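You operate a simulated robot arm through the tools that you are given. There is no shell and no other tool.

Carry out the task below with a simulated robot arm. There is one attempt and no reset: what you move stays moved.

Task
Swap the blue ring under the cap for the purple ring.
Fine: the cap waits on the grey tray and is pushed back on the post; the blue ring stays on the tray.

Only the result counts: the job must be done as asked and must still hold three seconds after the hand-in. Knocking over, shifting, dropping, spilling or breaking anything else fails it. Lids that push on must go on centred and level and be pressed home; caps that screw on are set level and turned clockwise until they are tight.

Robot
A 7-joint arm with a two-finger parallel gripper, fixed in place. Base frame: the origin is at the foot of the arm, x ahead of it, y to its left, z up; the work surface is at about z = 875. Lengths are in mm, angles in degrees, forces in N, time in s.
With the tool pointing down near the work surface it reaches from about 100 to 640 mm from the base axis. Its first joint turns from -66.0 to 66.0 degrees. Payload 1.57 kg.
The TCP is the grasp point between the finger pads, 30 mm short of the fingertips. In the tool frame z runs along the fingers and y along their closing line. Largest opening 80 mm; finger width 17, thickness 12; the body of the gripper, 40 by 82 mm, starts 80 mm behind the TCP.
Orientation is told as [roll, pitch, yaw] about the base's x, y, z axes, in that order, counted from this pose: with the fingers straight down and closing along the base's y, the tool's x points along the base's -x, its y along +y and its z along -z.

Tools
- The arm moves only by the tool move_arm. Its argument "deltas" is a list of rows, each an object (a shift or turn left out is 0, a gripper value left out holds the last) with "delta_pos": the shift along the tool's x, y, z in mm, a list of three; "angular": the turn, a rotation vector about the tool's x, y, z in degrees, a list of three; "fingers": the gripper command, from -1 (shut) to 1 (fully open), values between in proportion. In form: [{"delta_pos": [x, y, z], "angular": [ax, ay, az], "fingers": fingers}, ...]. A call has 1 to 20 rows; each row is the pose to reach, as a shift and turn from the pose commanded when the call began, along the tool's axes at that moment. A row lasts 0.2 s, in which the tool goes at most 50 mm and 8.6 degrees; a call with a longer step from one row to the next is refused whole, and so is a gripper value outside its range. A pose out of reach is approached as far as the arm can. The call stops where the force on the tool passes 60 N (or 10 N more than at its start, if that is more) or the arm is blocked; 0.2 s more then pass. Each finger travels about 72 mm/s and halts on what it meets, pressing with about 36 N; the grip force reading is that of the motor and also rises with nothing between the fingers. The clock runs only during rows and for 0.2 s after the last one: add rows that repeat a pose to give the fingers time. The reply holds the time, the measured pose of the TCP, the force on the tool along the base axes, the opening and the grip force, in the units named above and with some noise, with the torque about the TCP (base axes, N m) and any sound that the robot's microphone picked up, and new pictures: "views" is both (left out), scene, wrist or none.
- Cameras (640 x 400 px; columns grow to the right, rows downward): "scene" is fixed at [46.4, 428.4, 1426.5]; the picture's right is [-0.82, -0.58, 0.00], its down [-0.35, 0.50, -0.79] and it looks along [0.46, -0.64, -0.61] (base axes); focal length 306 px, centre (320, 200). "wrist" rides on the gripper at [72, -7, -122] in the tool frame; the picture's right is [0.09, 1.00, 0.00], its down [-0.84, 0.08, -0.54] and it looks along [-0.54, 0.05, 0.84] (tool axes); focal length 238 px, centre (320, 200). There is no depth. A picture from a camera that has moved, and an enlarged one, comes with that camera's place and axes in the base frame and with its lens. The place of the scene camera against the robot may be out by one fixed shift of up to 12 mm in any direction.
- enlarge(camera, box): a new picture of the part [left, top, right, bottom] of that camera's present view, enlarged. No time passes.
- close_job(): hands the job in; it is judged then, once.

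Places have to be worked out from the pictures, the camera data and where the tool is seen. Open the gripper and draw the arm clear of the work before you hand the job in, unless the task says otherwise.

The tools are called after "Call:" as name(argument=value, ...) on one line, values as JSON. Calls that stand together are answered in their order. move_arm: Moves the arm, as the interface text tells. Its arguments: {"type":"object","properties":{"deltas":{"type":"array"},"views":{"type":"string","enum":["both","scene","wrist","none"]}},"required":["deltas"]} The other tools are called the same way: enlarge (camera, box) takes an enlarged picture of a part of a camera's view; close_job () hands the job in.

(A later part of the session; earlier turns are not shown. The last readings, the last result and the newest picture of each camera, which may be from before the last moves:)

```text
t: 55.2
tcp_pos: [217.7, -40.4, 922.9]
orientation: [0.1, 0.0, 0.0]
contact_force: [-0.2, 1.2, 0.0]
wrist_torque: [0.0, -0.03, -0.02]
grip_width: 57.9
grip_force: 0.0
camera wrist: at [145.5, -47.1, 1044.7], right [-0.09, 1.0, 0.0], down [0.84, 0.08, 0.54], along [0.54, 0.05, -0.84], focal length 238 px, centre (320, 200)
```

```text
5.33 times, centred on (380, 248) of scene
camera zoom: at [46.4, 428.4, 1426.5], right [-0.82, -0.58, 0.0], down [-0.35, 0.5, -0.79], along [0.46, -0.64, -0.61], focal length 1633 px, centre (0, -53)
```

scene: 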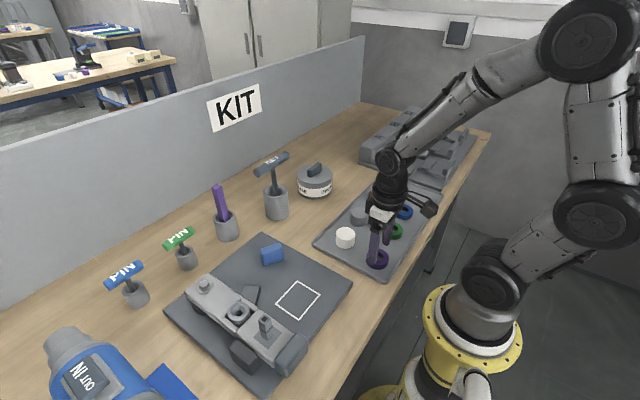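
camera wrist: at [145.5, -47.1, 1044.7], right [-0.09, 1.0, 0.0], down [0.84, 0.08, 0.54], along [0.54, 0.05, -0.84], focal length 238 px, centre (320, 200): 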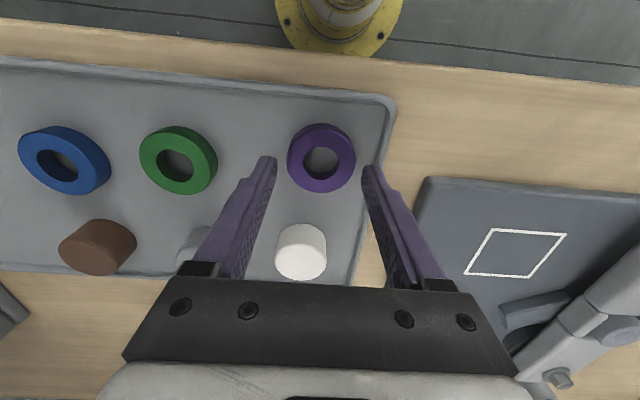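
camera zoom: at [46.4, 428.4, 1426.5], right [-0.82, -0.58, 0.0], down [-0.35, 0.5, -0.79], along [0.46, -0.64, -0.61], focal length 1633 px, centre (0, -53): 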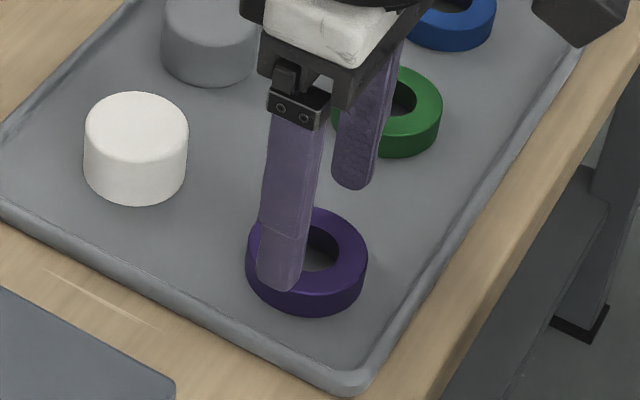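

Ring centre measures (219.1, -39.7) and the TCP is at (217.7, -40.5). I correct and go down to TCP z≈900.5 (tips ≈4 mm above the tray).

Call:
move_arm(deltas=[{"delta_pos": [-1.4, 0.7, 6]}, {"delta_pos": [-1.4, 0.7, 12]}, {"delta_pos": [-1.4, 0.7, 17]}, {"delta_pos": [-1.4, 0.7, 21.5]}, {"delta_pos": [-1.4, 0.7, 21.5]}, {"delta_pos": [-1.4, 0.7, 21.5]}], views="both")

Call:
enlarge(camera="wrist", box=[220, 100, 420, 225])

Call:
enlarge(camera="scene", box=[330, 210, 430, 285])

```text
t: 56.6
tcp_pos: [222.8, -39.1, 901.0]
orientation: [0.0, -0.1, 0.1]
contact_force: [-0.3, -0.6, 0.7]
wrist_torque: [0.0, 0.01, 0.02]
grip_width: 57.8
grip_force: 0.1
camera wrist: at [148.4, -45.5, 1022.9], right [-0.09, 1.0, 0.0], down [0.84, 0.08, 0.54], along [0.54, 0.05, -0.84], focal length 238 px, centre (320, 200)
```

scene: 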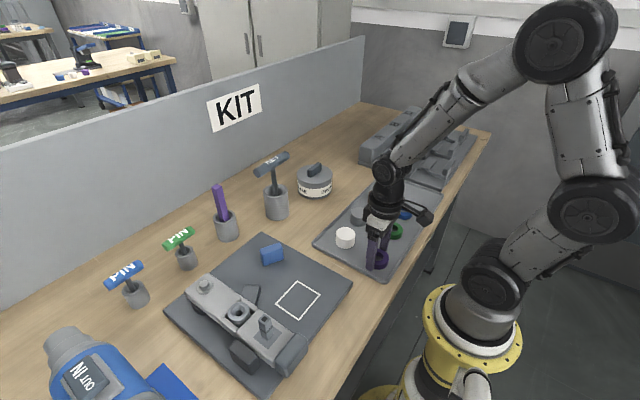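
wrist: 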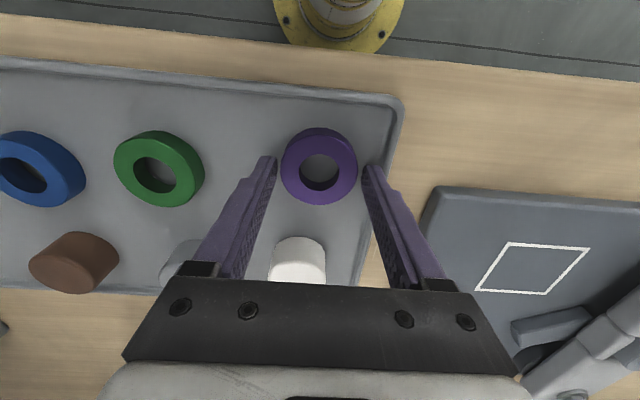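

```text
3.20 times, centred on (320, 162) of wrist
camera zoom: at [148.4, -45.5, 1022.9], right [-0.09, 1.0, 0.0], down [0.84, 0.08, 0.54], along [0.54, 0.05, -0.84], focal length 763 px, centre (320, 320)
```

zoom: 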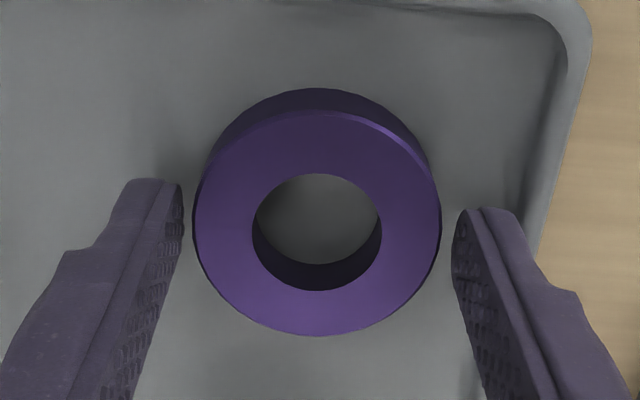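

```text
5.33 times, centred on (380, 248) of scene
camera zoom: at [46.4, 428.4, 1426.5], right [-0.82, -0.58, 0.0], down [-0.35, 0.5, -0.79], along [0.46, -0.64, -0.61], focal length 1633 px, centre (0, -53)
```

zoom: 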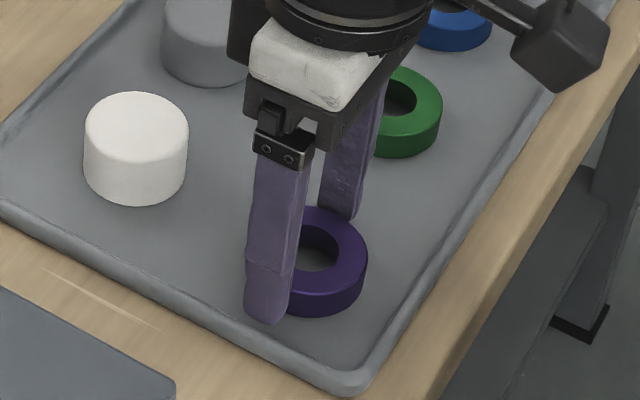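

The ring is centred in y but the hand is about 2 mm too far in x; I shift back 2.2 mm and close on the purple ring.

Call:
move_arm(deltas=[{"delta_pos": [1.1, 0, 0]}, {"delta_pos": [2.2, 0, 0]}, {"delta_pos": [2.2, 0, 0]}, {"delta_pos": [2.2, 0, 0]}], views="wrist")

Call:
enlarge(camera="wrist", box=[220, 100, 420, 225])

```text
t: 57.6
tcp_pos: [218.1, -39.3, 900.6]
orientation: [0.0, 0.0, 0.0]
contact_force: [1.0, 0.9, -0.3]
wrist_torque: [-0.01, 0.01, 0.01]
grip_width: 57.9
grip_force: 0.1
camera wrist: at [145.2, -46.3, 1023.3], right [-0.09, 1.0, 0.0], down [0.84, 0.08, 0.54], along [0.54, 0.05, -0.84], focal length 238 px, centre (320, 200)
```

wrist: 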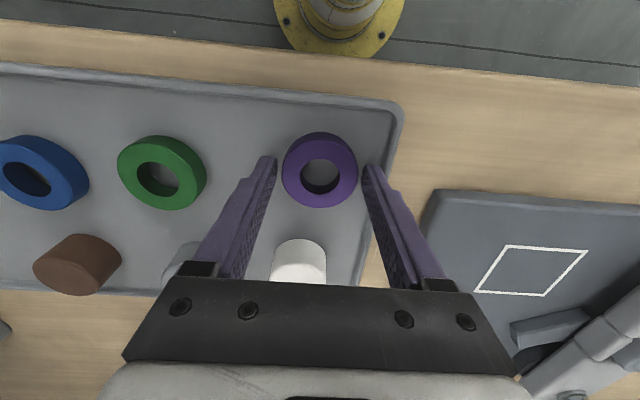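

```text
3.20 times, centred on (320, 162) of wrist
camera zoom: at [145.2, -46.3, 1023.3], right [-0.09, 1.0, 0.0], down [0.84, 0.08, 0.54], along [0.54, 0.05, -0.84], focal length 763 px, centre (320, 320)
```

zoom: 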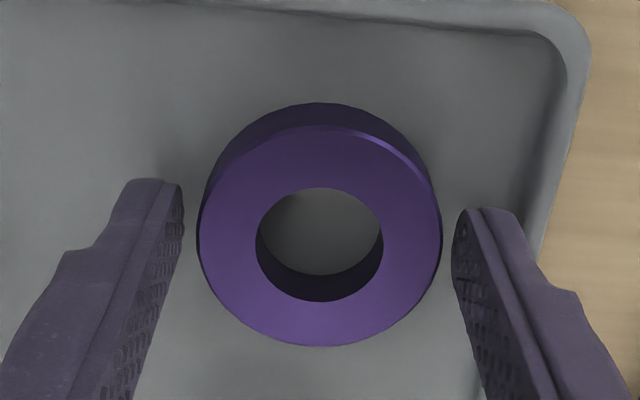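

Now the ring is centred on the pads. I close the gripper on it.

Call:
move_arm(deltas=[{"delta_pos": [0, -0.3, 0], "fingers": 0.35}, {"delta_pos": [0, -0.3, 0], "fingers": -1}, {"delta_pos": [0, -0.3, 0], "fingers": -1}, {"delta_pos": [0, -0.3, 0], "fingers": -1}], views="both")

Call:
enlarge(camera="wrist", box=[220, 100, 420, 225])

```text
t: 58.6
tcp_pos: [216.4, -42.3, 901.2]
orientation: [0.1, 0.0, 0.0]
contact_force: [1.1, 0.4, 2.5]
wrist_torque: [0.01, 0.03, 0.02]
grip_width: 50.7
grip_force: 36.2
camera wrist: at [145.2, -46.5, 1022.9], right [-0.09, 1.0, 0.0], down [0.84, 0.08, 0.54], along [0.54, 0.05, -0.84], focal length 238 px, centre (320, 200)
```

scene: 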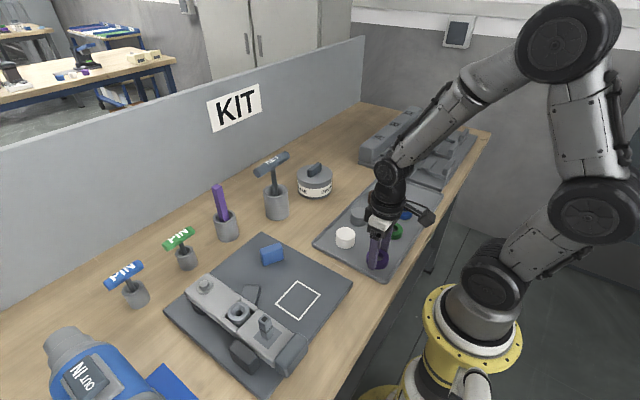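
wrist: 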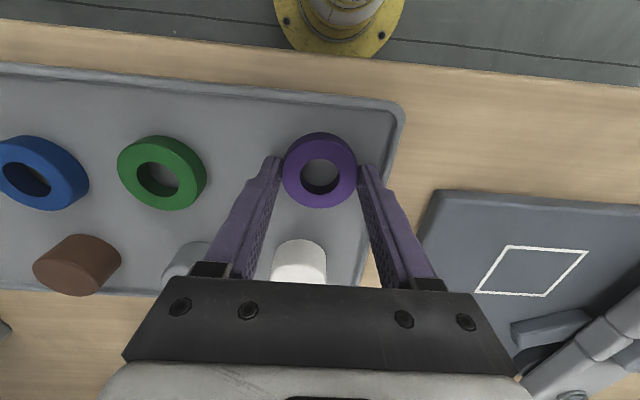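

```text
3.20 times, centred on (320, 162) of wrist
camera zoom: at [145.2, -46.5, 1022.9], right [-0.09, 1.0, 0.0], down [0.84, 0.08, 0.54], along [0.54, 0.05, -0.84], focal length 763 px, centre (320, 320)
```

zoom: 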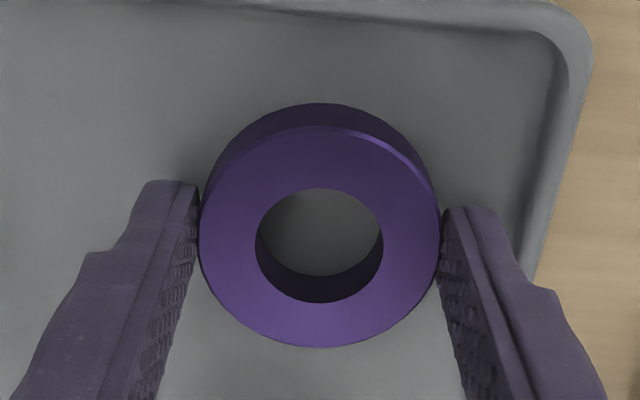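

The purple ring is gripped (50.7 mm). I lift it and carry it over the post.

Call:
move_arm(deltas=[{"delta_pos": [0, 0, -4]}, {"delta_pos": [0, 0, -20]}, {"delta_pos": [0, 0, -55]}, {"delta_pos": [0, 0, -95]}, {"delta_pos": [-3, 15, -130]}, {"delta_pos": [-10, 48, -150]}, {"delta_pos": [-18, 88, -150]}, {"delta_pos": [-27, 130, -150]}, {"delta_pos": [-36, 172, -150]}, {"delta_pos": [-44, 212, -150]}, {"delta_pos": [-52, 250, -150]}, {"delta_pos": [-58, 280, -150]}, {"delta_pos": [-61.4, 296, -150]}, {"delta_pos": [-62.4, 300.6, -150]}, {"delta_pos": [-62.4, 300.6, -150]}, {"delta_pos": [-62.4, 300.6, -150]}, {"delta_pos": [-62.4, 300.6, -150]}], views="both")

Call:
enlarge(camera="wrist", box=[240, 70, 400, 225])

Call:
enlarge(camera="scene", box=[200, 260, 330, 370])

```text
t: 62.2
tcp_pos: [279.4, 260.7, 1053.4]
orientation: [-0.1, 0.0, 0.0]
contact_force: [-0.3, 0.1, -1.0]
wrist_torque: [0.0, -0.02, -0.01]
grip_width: 50.7
grip_force: 36.4
camera wrist: at [207.3, 254.9, 1174.9], right [-0.09, 1.0, 0.0], down [0.84, 0.08, 0.54], along [0.54, 0.05, -0.84], focal length 238 px, centre (320, 200)
```

scene: 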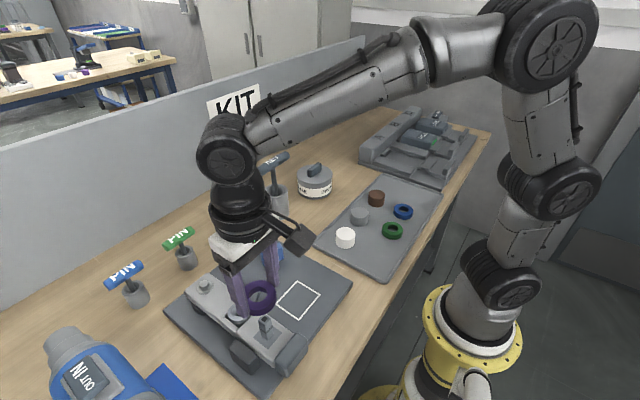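
wrist: 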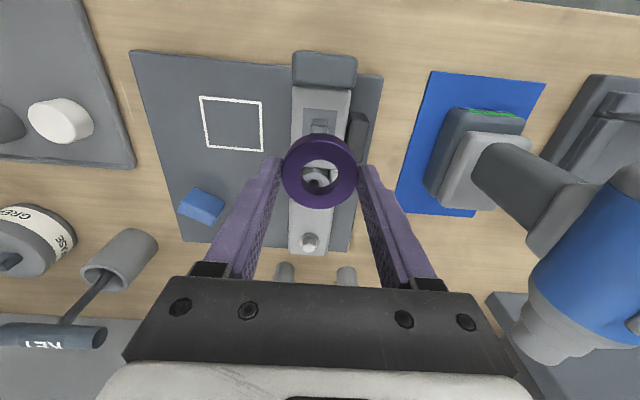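

```text
2.58 times, centred on (320, 148) of wrist
camera zoom: at [207.3, 254.9, 1174.9], right [-0.09, 1.0, 0.0], down [0.84, 0.08, 0.54], along [0.54, 0.05, -0.84], focal length 615 px, centre (320, 336)
```

zoom: 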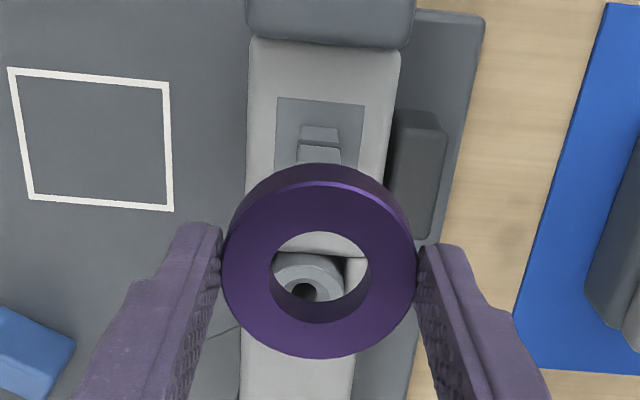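

```text
3.64 times, centred on (265, 315) of scene
camera zoom: at [46.4, 428.4, 1426.5], right [-0.82, -0.58, 0.0], down [-0.35, 0.5, -0.79], along [0.46, -0.64, -0.61], focal length 1114 px, centre (520, -218)
```

zoom: 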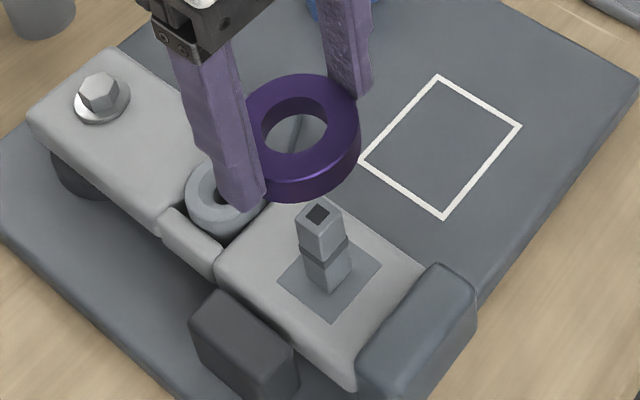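

The ring is held level above the post. I zoom further to measure the ring-to-post alignment before lowering.

Call:
enlarge(camera="scene", box=[235, 275, 299, 323])

Call:
enlarge(camera="scene", box=[235, 300, 299, 348])

Call:
enlarge(camera="wrist", box=[280, 95, 360, 145])

Call:
enlarge(camera="wrist", box=[270, 122, 370, 216])

```text
8.33 times, centred on (267, 299) of scene
camera zoom: at [46.4, 428.4, 1426.5], right [-0.82, -0.58, 0.0], down [-0.35, 0.5, -0.79], along [0.46, -0.64, -0.61], focal length 2552 px, centre (762, -625)
```

zoom: 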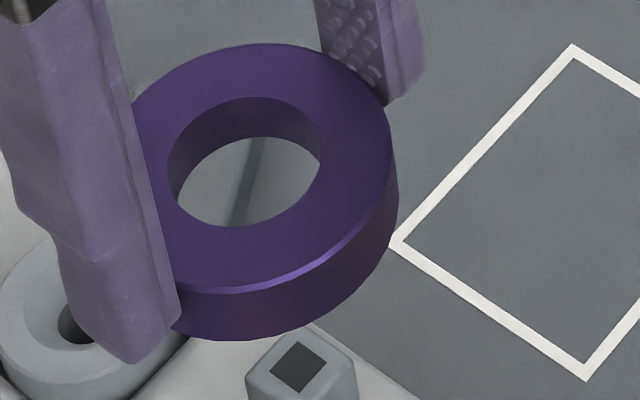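

```text
8.33 times, centred on (267, 324) of scene
camera zoom: at [46.4, 428.4, 1426.5], right [-0.82, -0.58, 0.0], down [-0.35, 0.5, -0.79], along [0.46, -0.64, -0.61], focal length 2552 px, centre (762, -833)
```

zoom: 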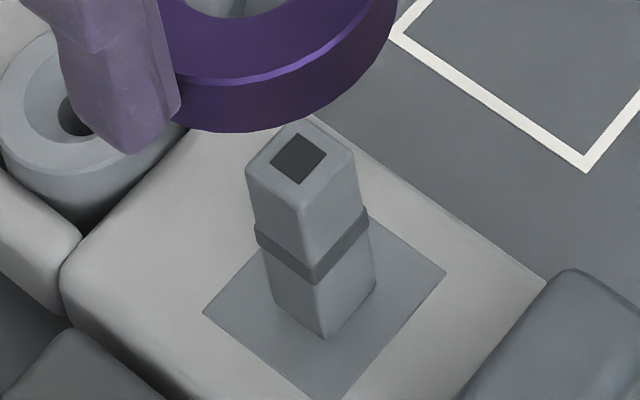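

```text
8.00 times, centred on (320, 120) of wrist
camera zoom: at [207.3, 254.9, 1174.9], right [-0.09, 1.0, 0.0], down [0.84, 0.08, 0.54], along [0.54, 0.05, -0.84], focal length 1907 px, centre (320, 840)
```

zoom: 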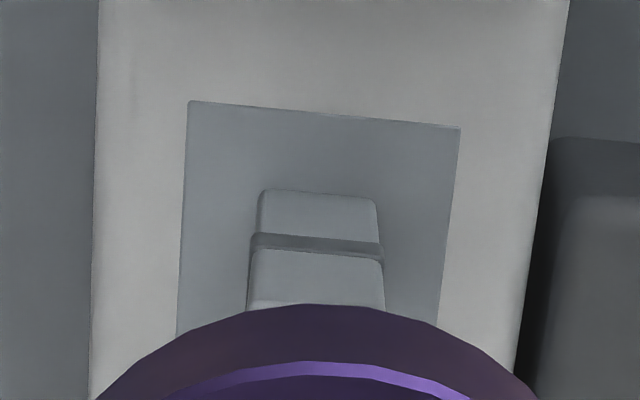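

```text
4.26 times, centred on (320, 169) of wrist
camera zoom: at [207.3, 254.9, 1174.9], right [-0.09, 1.0, 0.0], down [0.84, 0.08, 0.54], along [0.54, 0.05, -0.84], focal length 1014 px, centre (320, 332)
```

zoom: 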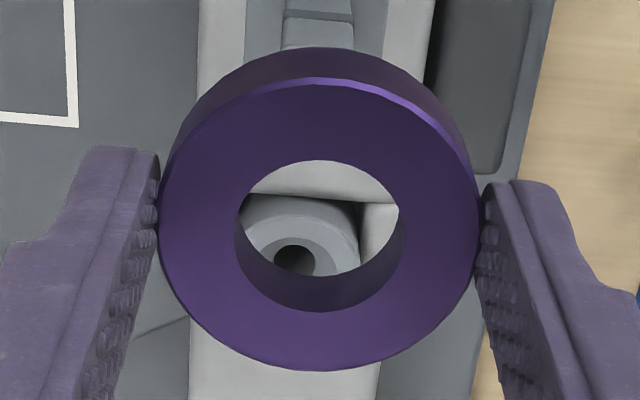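

Wrist and scene views agree the ring should shift about (-1.1, -1.3) mm to be centred on the post. I apply that while lowering to just above the post top (TCP ≈1009).

Call:
move_arm(deltas=[{"delta_pos": [1.1, -1.3, 10]}, {"delta_pos": [1.1, -1.3, 22]}, {"delta_pos": [1.1, -1.3, 34]}, {"delta_pos": [1.1, -1.3, 43]}, {"delta_pos": [1.1, -1.3, 43]}, {"delta_pos": [1.1, -1.3, 43]}, {"delta_pos": [1.1, -1.3, 43]}], views="both")

Call:
enlarge(camera="scene", box=[235, 285, 299, 333])

Call:
enlarge(camera="wrist", box=[270, 110, 370, 173])

Call:
enlarge(camera="wrist", box=[270, 122, 370, 216])

```text
t: 63.8
tcp_pos: [278.4, 258.4, 1008.3]
orientation: [0.0, 0.0, 0.0]
contact_force: [0.4, 0.2, -1.1]
wrist_torque: [-0.02, 0.0, 0.02]
grip_width: 50.7
grip_force: 36.1
camera wrist: at [207.0, 252.3, 1129.5], right [-0.09, 1.0, 0.0], down [0.84, 0.08, 0.54], along [0.54, 0.05, -0.84], focal length 238 px, centre (320, 200)
```

scene: 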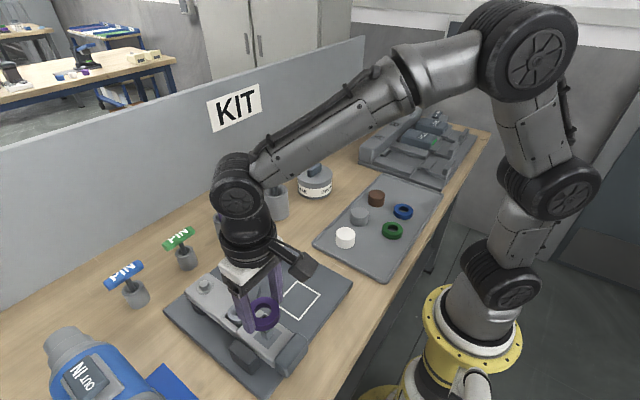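
wrist: 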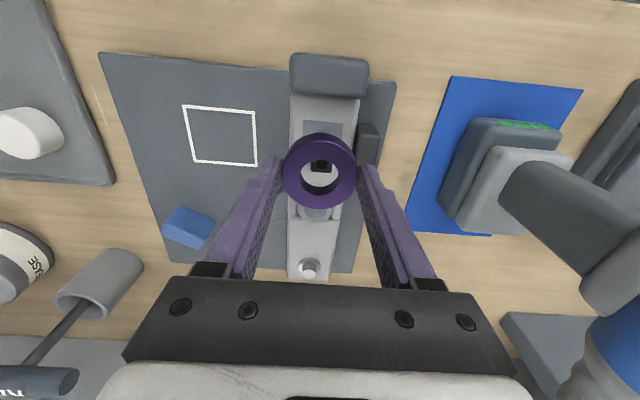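

```text
8.33 times, centred on (267, 309) of scene
camera zoom: at [46.4, 428.4, 1426.5], right [-0.82, -0.58, 0.0], down [-0.35, 0.5, -0.79], along [0.46, -0.64, -0.61], focal length 2552 px, centre (762, -708)
```

zoom: 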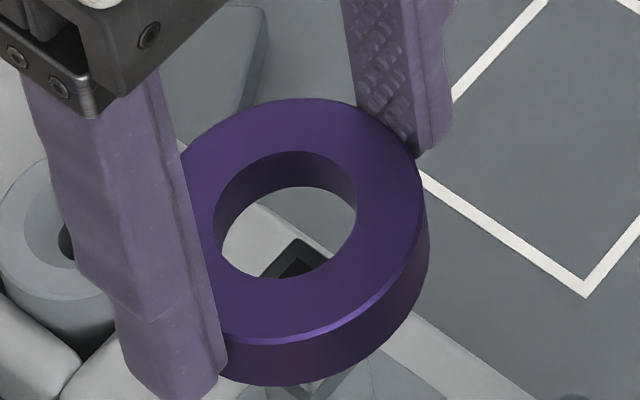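

```text
6.35 times, centred on (320, 142) of wrist
camera zoom: at [207.0, 252.3, 1129.5], right [-0.09, 1.0, 0.0], down [0.84, 0.08, 0.54], along [0.54, 0.05, -0.84], focal length 1513 px, centre (320, 571)
```

zoom: 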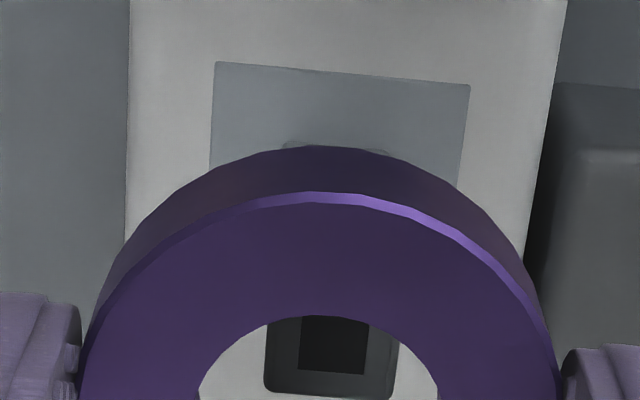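

```text
4.26 times, centred on (320, 169) of wrist
camera zoom: at [207.0, 252.3, 1129.5], right [-0.09, 1.0, 0.0], down [0.84, 0.08, 0.54], along [0.54, 0.05, -0.84], focal length 1014 px, centre (320, 332)
```

zoom: 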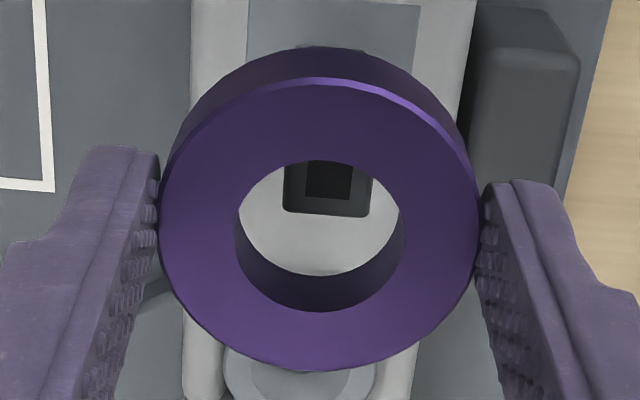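

Through the ring I can see the post top; the ring needs about (-0.6, +1.25) mm. I correct at this height and re-check.

Call:
move_arm(deltas=[{"delta_pos": [0.6, 1.2, 0]}, {"delta_pos": [0.6, 1.2, 0]}, {"delta_pos": [0.6, 1.2, 0]}, {"delta_pos": [0.6, 1.2, 0]}], views="both")

Call:
enlarge(camera="scene", box=[235, 285, 299, 333])

Call:
enlarge(camera="wrist", box=[270, 122, 370, 216])

```text
t: 64.8
tcp_pos: [279.1, 260.5, 1006.9]
orientation: [0.0, 0.0, 0.0]
contact_force: [0.3, 0.3, 0.1]
wrist_torque: [-0.01, 0.02, 0.02]
grip_width: 50.7
grip_force: 36.0
camera wrist: at [206.1, 253.4, 1129.7], right [-0.09, 1.0, 0.0], down [0.84, 0.08, 0.54], along [0.54, 0.05, -0.84], focal length 238 px, centre (320, 200)
```

scene: 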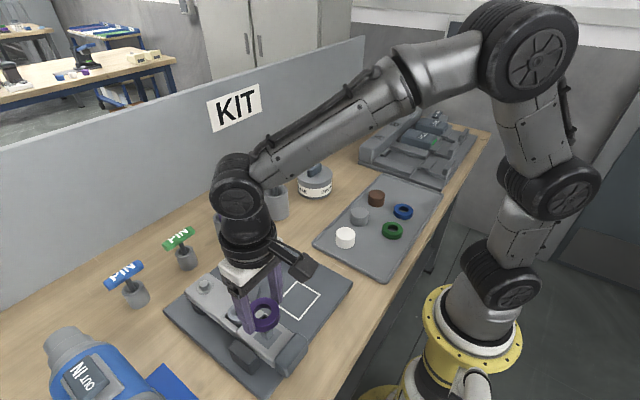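
wrist: 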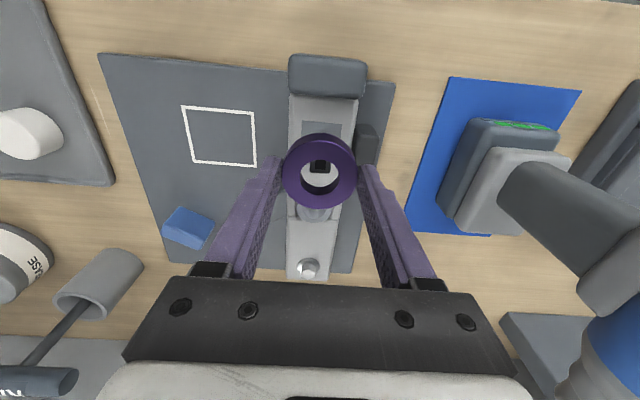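

```text
8.33 times, centred on (267, 309) of scene
camera zoom: at [46.4, 428.4, 1426.5], right [-0.82, -0.58, 0.0], down [-0.35, 0.5, -0.79], along [0.46, -0.64, -0.61], focal length 2552 px, centre (762, -708)
```

zoom: 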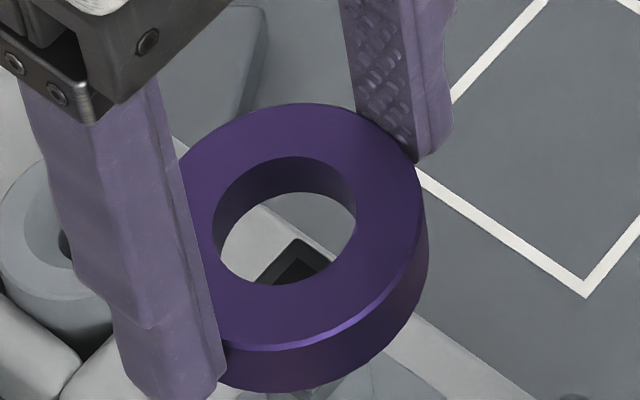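

```text
4.26 times, centred on (320, 169) of wrist
camera zoom: at [206.1, 253.4, 1129.7], right [-0.09, 1.0, 0.0], down [0.84, 0.08, 0.54], along [0.54, 0.05, -0.84], focal length 1014 px, centre (320, 332)
```

zoom: 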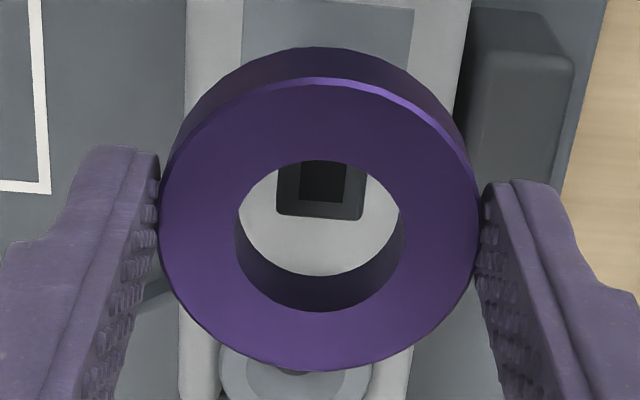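

The ring is now aligned with the post to within half a millimetre. I lower 12 mm and check for contact.

Call:
move_arm(deltas=[{"delta_pos": [0, 0, 3]}, {"delta_pos": [0, 0, 6]}, {"delta_pos": [0, 0, 9]}, {"delta_pos": [0, 0, 12]}, {"delta_pos": [0, 0, 12]}, {"delta_pos": [0, 0, 12]}], views="both")

Call:
enlarge(camera="scene", box=[235, 290, 299, 338])

Call:
enlarge(camera="wrist", box=[270, 122, 370, 216])

```text
t: 66.2
tcp_pos: [279.2, 260.9, 996.0]
orientation: [0.0, 0.0, 0.0]
contact_force: [0.2, -0.3, -0.1]
wrist_torque: [0.01, 0.02, -0.01]
grip_width: 50.9
grip_force: 36.6
camera wrist: at [205.8, 255.0, 1117.7], right [-0.09, 1.0, 0.0], down [0.84, 0.08, 0.54], along [0.54, 0.05, -0.84], focal length 238 px, centre (320, 200)
```

scene: 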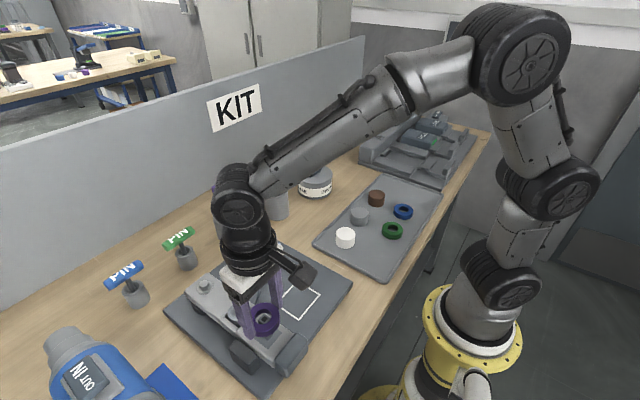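
wrist: 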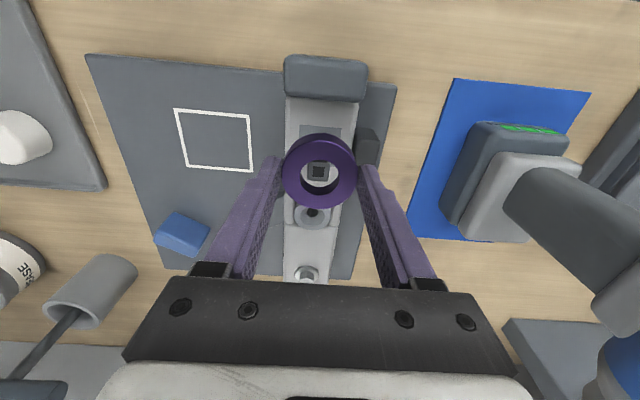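

```text
8.33 times, centred on (267, 314) of scene
camera zoom: at [46.4, 428.4, 1426.5], right [-0.82, -0.58, 0.0], down [-0.35, 0.5, -0.79], along [0.46, -0.64, -0.61], focal length 2552 px, centre (762, -750)
```

zoom: 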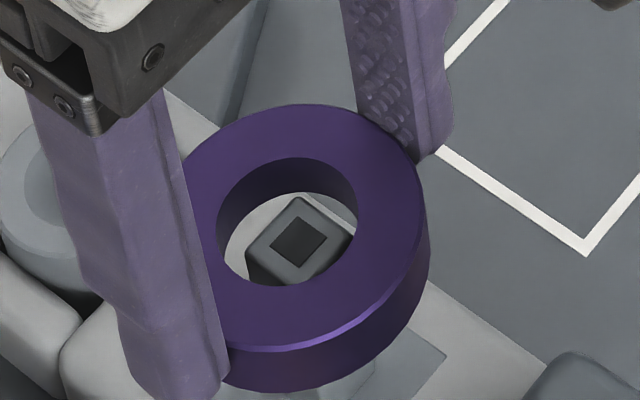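

```text
4.26 times, centred on (320, 169) of wrist
camera zoom: at [205.8, 255.0, 1117.7], right [-0.09, 1.0, 0.0], down [0.84, 0.08, 0.54], along [0.54, 0.05, -0.84], focal length 1014 px, centre (320, 332)
```

zoom: 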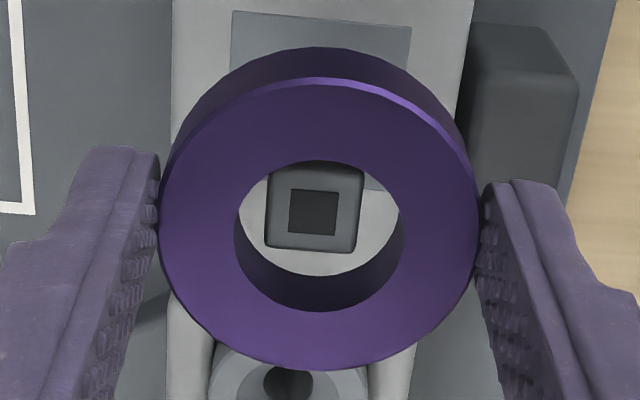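

No contact, the post is entering the ring, which sits about 1 mm too far in +y. I correct -1.3 mm in y and lower another 10 mm.

Call:
move_arm(deltas=[{"delta_pos": [0, -0.7, 0]}, {"delta_pos": [0, -1.3, 0]}, {"delta_pos": [0, -1.3, 3]}, {"delta_pos": [0, -1.3, 6]}, {"delta_pos": [0, -1.3, 8]}, {"delta_pos": [0, -1.3, 10]}, {"delta_pos": [0, -1.3, 10]}, {"delta_pos": [0, -1.3, 10]}], views="both")

Call:
enlarge(camera="scene", box=[235, 295, 299, 343])

Call:
enlarge(camera="wrist", box=[270, 122, 370, 216])

```text
t: 68.0
tcp_pos: [278.0, 260.2, 985.9]
orientation: [0.0, 0.0, 0.0]
contact_force: [-0.5, 1.1, 0.1]
wrist_torque: [-0.01, -0.01, 0.02]
grip_width: 50.8
grip_force: 36.4
camera wrist: at [205.8, 253.3, 1108.2], right [-0.09, 1.0, 0.0], down [0.84, 0.08, 0.54], along [0.54, 0.05, -0.84], focal length 238 px, centre (320, 200)
```

scene: 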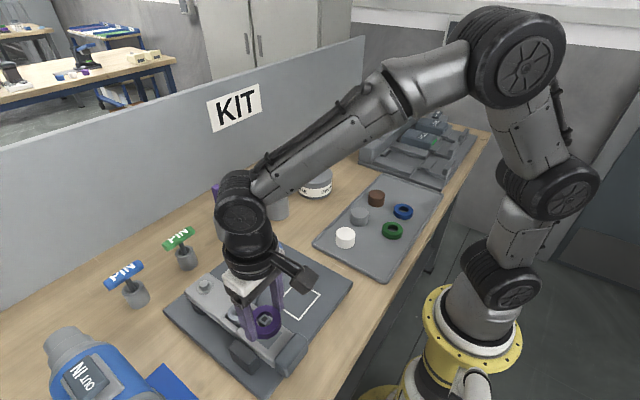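
wrist: 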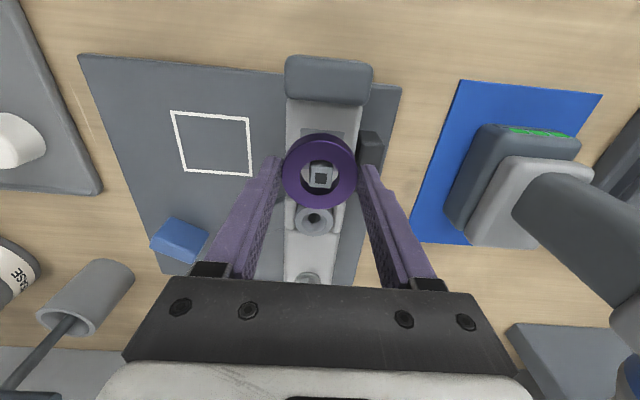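

```text
8.33 times, centred on (267, 319) of scene
camera zoom: at [46.4, 428.4, 1426.5], right [-0.82, -0.58, 0.0], down [-0.35, 0.5, -0.79], along [0.46, -0.64, -0.61], focal length 2552 px, centre (762, -792)
```

zoom: 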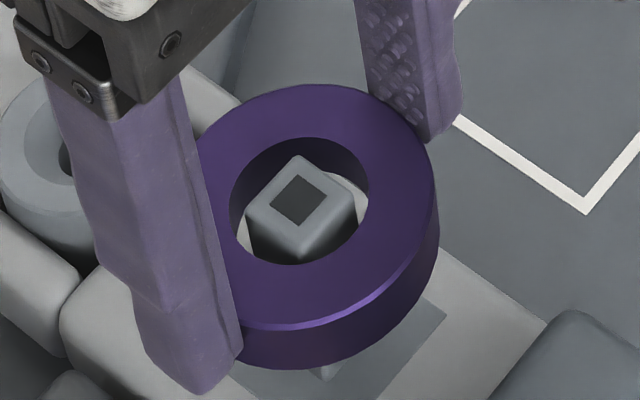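

```text
4.26 times, centred on (320, 169) of wrist
camera zoom: at [205.8, 253.3, 1108.2], right [-0.09, 1.0, 0.0], down [0.84, 0.08, 0.54], along [0.54, 0.05, -0.84], focal length 1014 px, centre (320, 332)
```

zoom: 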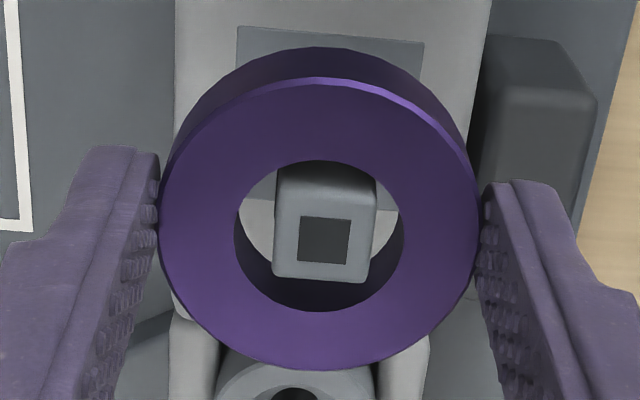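

Ring top is now level with the post top and both views show it centred within ~0.6 mm. I continue down 14 mm with a tiny correction.

Call:
move_arm(deltas=[{"delta_pos": [-0.4, 0.3, 3]}, {"delta_pos": [-0.4, 0.3, 6]}, {"delta_pos": [-0.4, 0.3, 9]}, {"delta_pos": [-0.4, 0.3, 12]}, {"delta_pos": [-0.4, 0.3, 14]}, {"delta_pos": [-0.4, 0.3, 14]}, {"delta_pos": [-0.4, 0.3, 14]}], views="both")

Call:
enlarge(camera="scene", box=[235, 300, 299, 348])

Call:
enlarge(camera="wrist", box=[270, 122, 370, 216])

```text
t: 69.6
tcp_pos: [279.2, 259.7, 972.1]
orientation: [0.0, 0.0, 0.0]
contact_force: [0.1, 0.2, -0.6]
wrist_torque: [0.01, 0.03, 0.01]
grip_width: 50.7
grip_force: 36.2
camera wrist: at [206.3, 253.3, 1094.1], right [-0.09, 1.0, 0.0], down [0.84, 0.08, 0.54], along [0.54, 0.05, -0.84], focal length 238 px, centre (320, 200)
```

scene: 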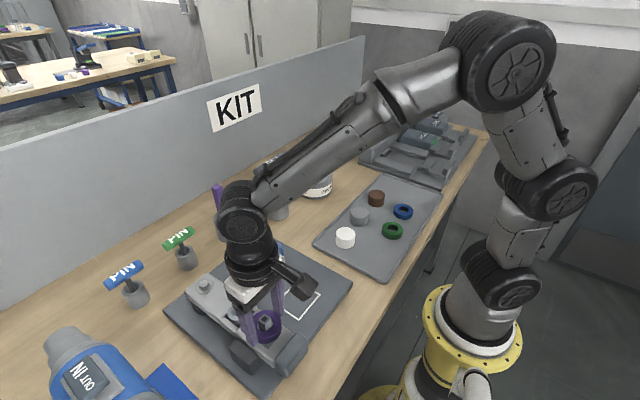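
wrist: 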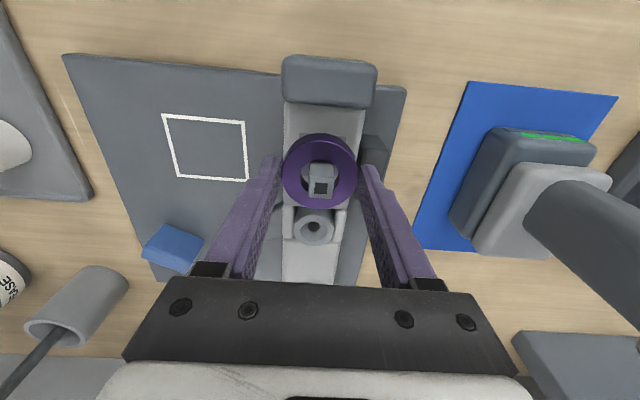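

```text
8.33 times, centred on (267, 324) of scene
camera zoom: at [46.4, 428.4, 1426.5], right [-0.82, -0.58, 0.0], down [-0.35, 0.5, -0.79], along [0.46, -0.64, -0.61], focal length 2552 px, centre (762, -833)
```

zoom: 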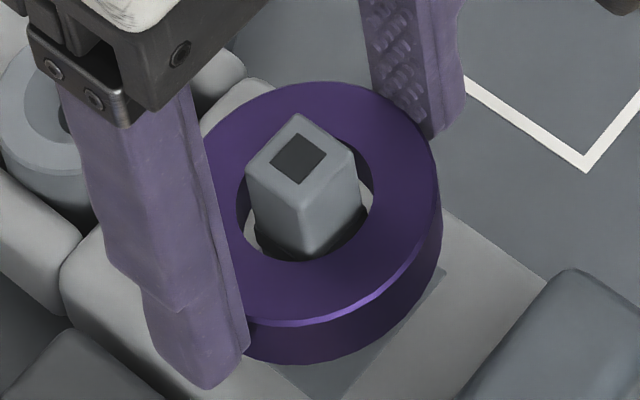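

```text
4.26 times, centred on (320, 169) of wrist
camera zoom: at [206.3, 253.3, 1094.1], right [-0.09, 1.0, 0.0], down [0.84, 0.08, 0.54], along [0.54, 0.05, -0.84], focal length 1014 px, centre (320, 332)
```

zoom: 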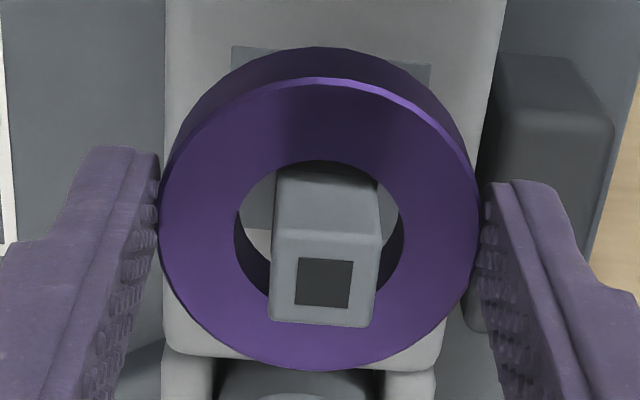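

Free of contact and well centred. Continue down 14 mm more.

Call:
move_arm(deltas=[{"delta_pos": [0, 0.3, 3]}, {"delta_pos": [0, 0.3, 6]}, {"delta_pos": [0, 0.3, 9]}, {"delta_pos": [0, 0.3, 12]}, {"delta_pos": [0, 0.3, 14]}, {"delta_pos": [0, 0.3, 14]}, {"delta_pos": [0, 0.3, 14]}], views="both")

Call:
enlarge(camera="scene", box=[235, 305, 299, 353])

Call:
enlarge(camera="wrist", box=[270, 122, 370, 216])

```text
t: 71.2
tcp_pos: [278.6, 259.3, 956.6]
orientation: [-0.1, 0.0, 0.0]
contact_force: [-0.5, 0.3, -0.2]
wrist_torque: [-0.01, -0.03, -0.02]
grip_width: 50.7
grip_force: 36.4
camera wrist: at [206.8, 253.5, 1079.2], right [-0.09, 1.0, 0.0], down [0.84, 0.08, 0.54], along [0.54, 0.05, -0.84], focal length 238 px, centre (320, 200)
```

scene: 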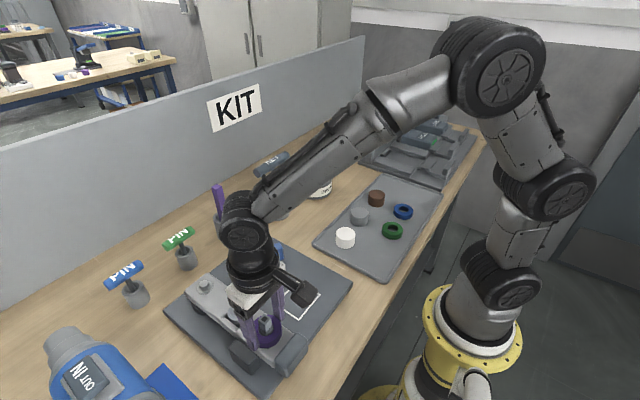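
wrist: 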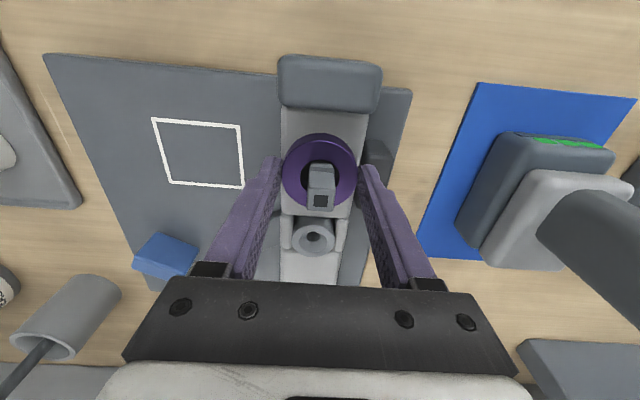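

```text
8.33 times, centred on (267, 329) of scene
camera zoom: at [46.4, 428.4, 1426.5], right [-0.82, -0.58, 0.0], down [-0.35, 0.5, -0.79], along [0.46, -0.64, -0.61], focal length 2552 px, centre (762, -875)
```

zoom: 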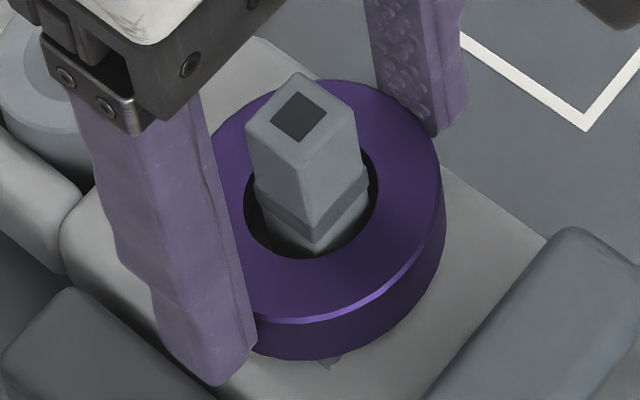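

```text
4.26 times, centred on (320, 169) of wrist
camera zoom: at [206.8, 253.5, 1079.2], right [-0.09, 1.0, 0.0], down [0.84, 0.08, 0.54], along [0.54, 0.05, -0.84], focal length 1014 px, centre (320, 332)
```

zoom: 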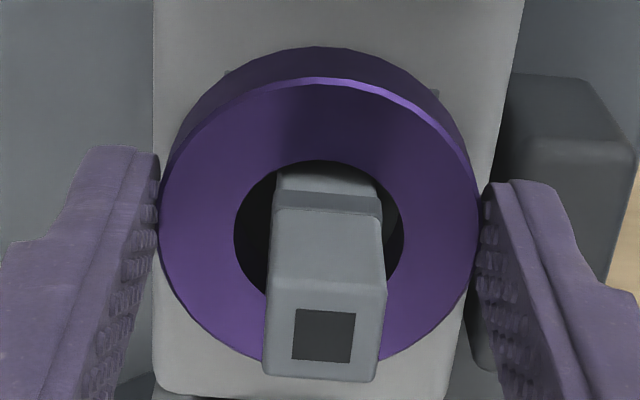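

Nearly seated (TCP ≈957). I lower finely until the ring touches the bar.

Call:
move_arm(deltas=[{"delta_pos": [0, 0, 1]}, {"delta_pos": [0, 0, 2]}, {"delta_pos": [0, 0, 3]}, {"delta_pos": [0, 0, 3]}], views="none")

```text
t: 72.2
tcp_pos: [279.8, 259.7, 955.3]
orientation: [0.1, 0.0, 0.1]
contact_force: [0.3, 0.1, -0.1]
wrist_torque: [-0.02, -0.04, 0.03]
grip_width: 50.8
grip_force: 35.9
```

Call:
move_arm(deltas=[{"delta_pos": [0, 0, 0.7]}, {"delta_pos": [0, 0, 1.4]}, {"delta_pos": [0, 0, 1.4]}], views="none")

```text
t: 73.0
tcp_pos: [280.3, 260.1, 954.3]
orientation: [0.1, -0.1, 0.0]
contact_force: [-1.2, -0.5, 8.8]
wrist_torque: [-0.15, 0.12, 0.01]
grip_width: 50.5
grip_force: 36.5
```

Contact at 8.8 N. I check visually that it is the ring resting on the bar before releasing.

Call:
enlarge(camera="scene", box=[230, 305, 306, 362])

Call:
enlarge(camera="wrist", box=[260, 110, 400, 198])

```text
7.02 times, centred on (268, 334) of scene
camera zoom: at [46.3, 428.3, 1426.6], right [-0.82, -0.58, 0.0], down [-0.35, 0.5, -0.79], along [0.46, -0.64, -0.61], focal length 2149 px, centre (685, -737)
```

zoom: 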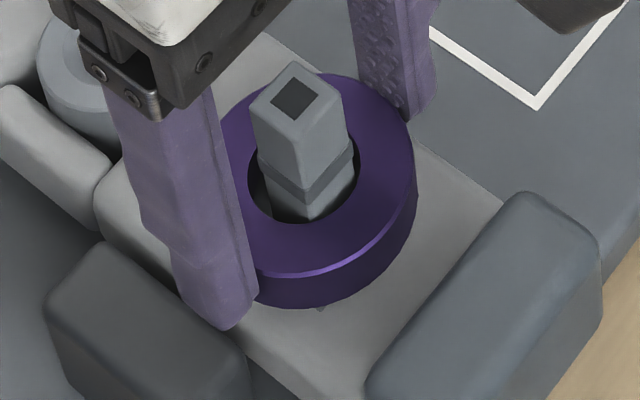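

```text
4.55 times, centred on (330, 154) of wrist
camera zoom: at [207.2, 253.4, 1075.9], right [-0.09, 1.0, 0.0], down [0.84, 0.08, 0.54], along [0.54, 0.05, -0.84], focal length 1083 px, centre (274, 409)
```

zoom: 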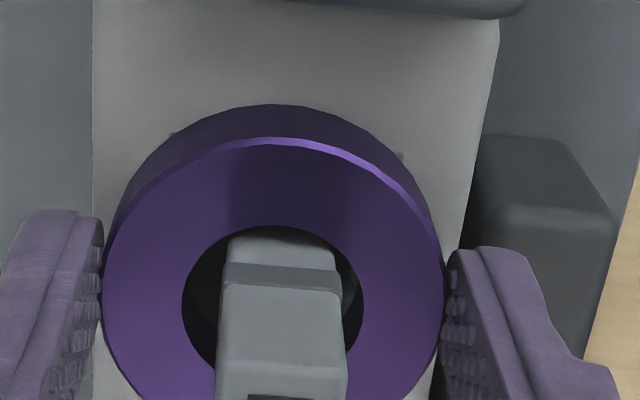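

The ring sits flat on the bar around the post. I ease up slightly and open the fingers.

Call:
move_arm(deltas=[{"delta_pos": [0, 0, -0.6]}, {"delta_pos": [0, 0, -0.6], "fingers": 0.4}, {"delta_pos": [0, 0, -0.6], "fingers": 0.55}, {"delta_pos": [0, 0, -0.6], "fingers": 0.55}], views="both")

Call:
enlarge(camera="scene", box=[230, 305, 306, 362])

Call:
enlarge(camera="wrist", box=[240, 110, 400, 210])

```text
t: 74.0
tcp_pos: [279.2, 260.1, 954.3]
orientation: [-0.1, 0.0, 0.0]
contact_force: [-0.4, 0.2, -0.2]
wrist_torque: [0.02, 0.02, 0.01]
grip_width: 62.0
grip_force: 0.1
camera wrist: at [207.2, 253.8, 1076.7], right [-0.09, 1.0, 0.0], down [0.84, 0.08, 0.54], along [0.54, 0.05, -0.84], focal length 238 px, centre (320, 200)
```

scene: 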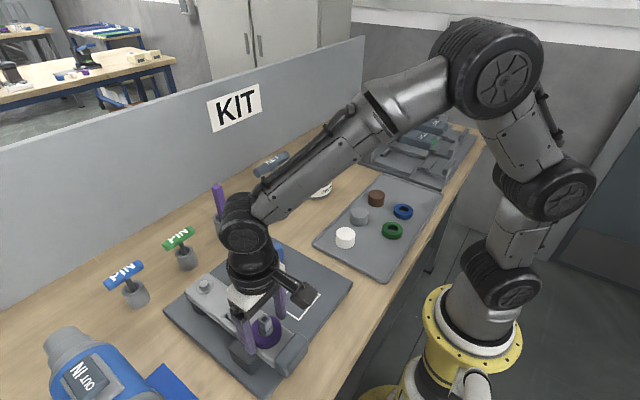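
wrist: 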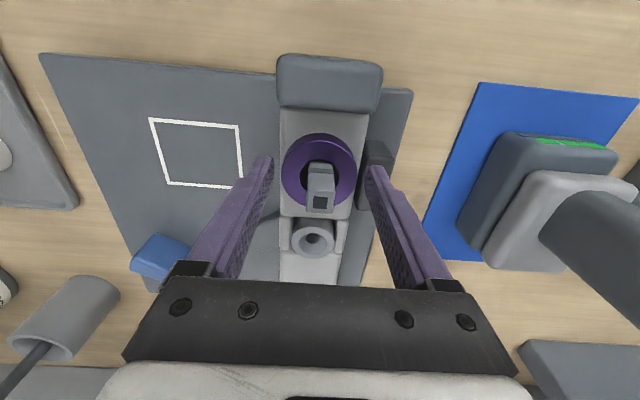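

```text
7.02 times, centred on (268, 334) of scene
camera zoom: at [46.4, 428.4, 1426.5], right [-0.82, -0.58, 0.0], down [-0.35, 0.5, -0.79], along [0.46, -0.64, -0.61], focal length 2149 px, centre (685, -737)
```

zoom: 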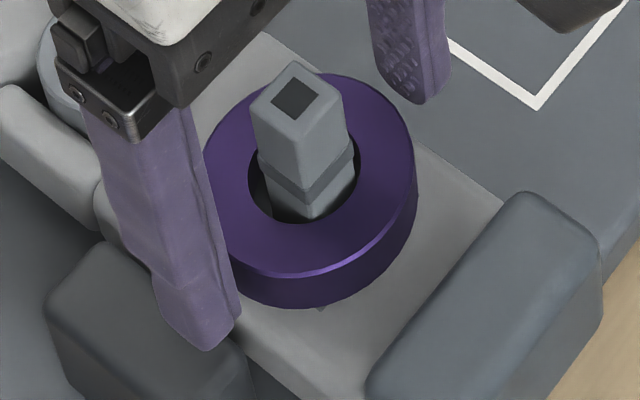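

```text
4.00 times, centred on (320, 160) of wrist
camera zoom: at [207.2, 253.8, 1076.7], right [-0.09, 1.0, 0.0], down [0.84, 0.08, 0.54], along [0.54, 0.05, -0.84], focal length 953 px, centre (320, 360)
```

zoom: 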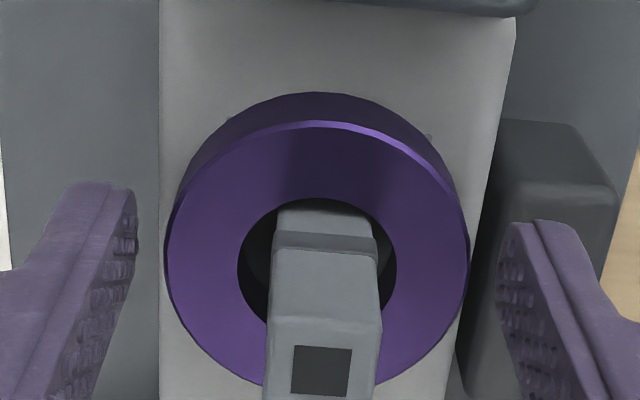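

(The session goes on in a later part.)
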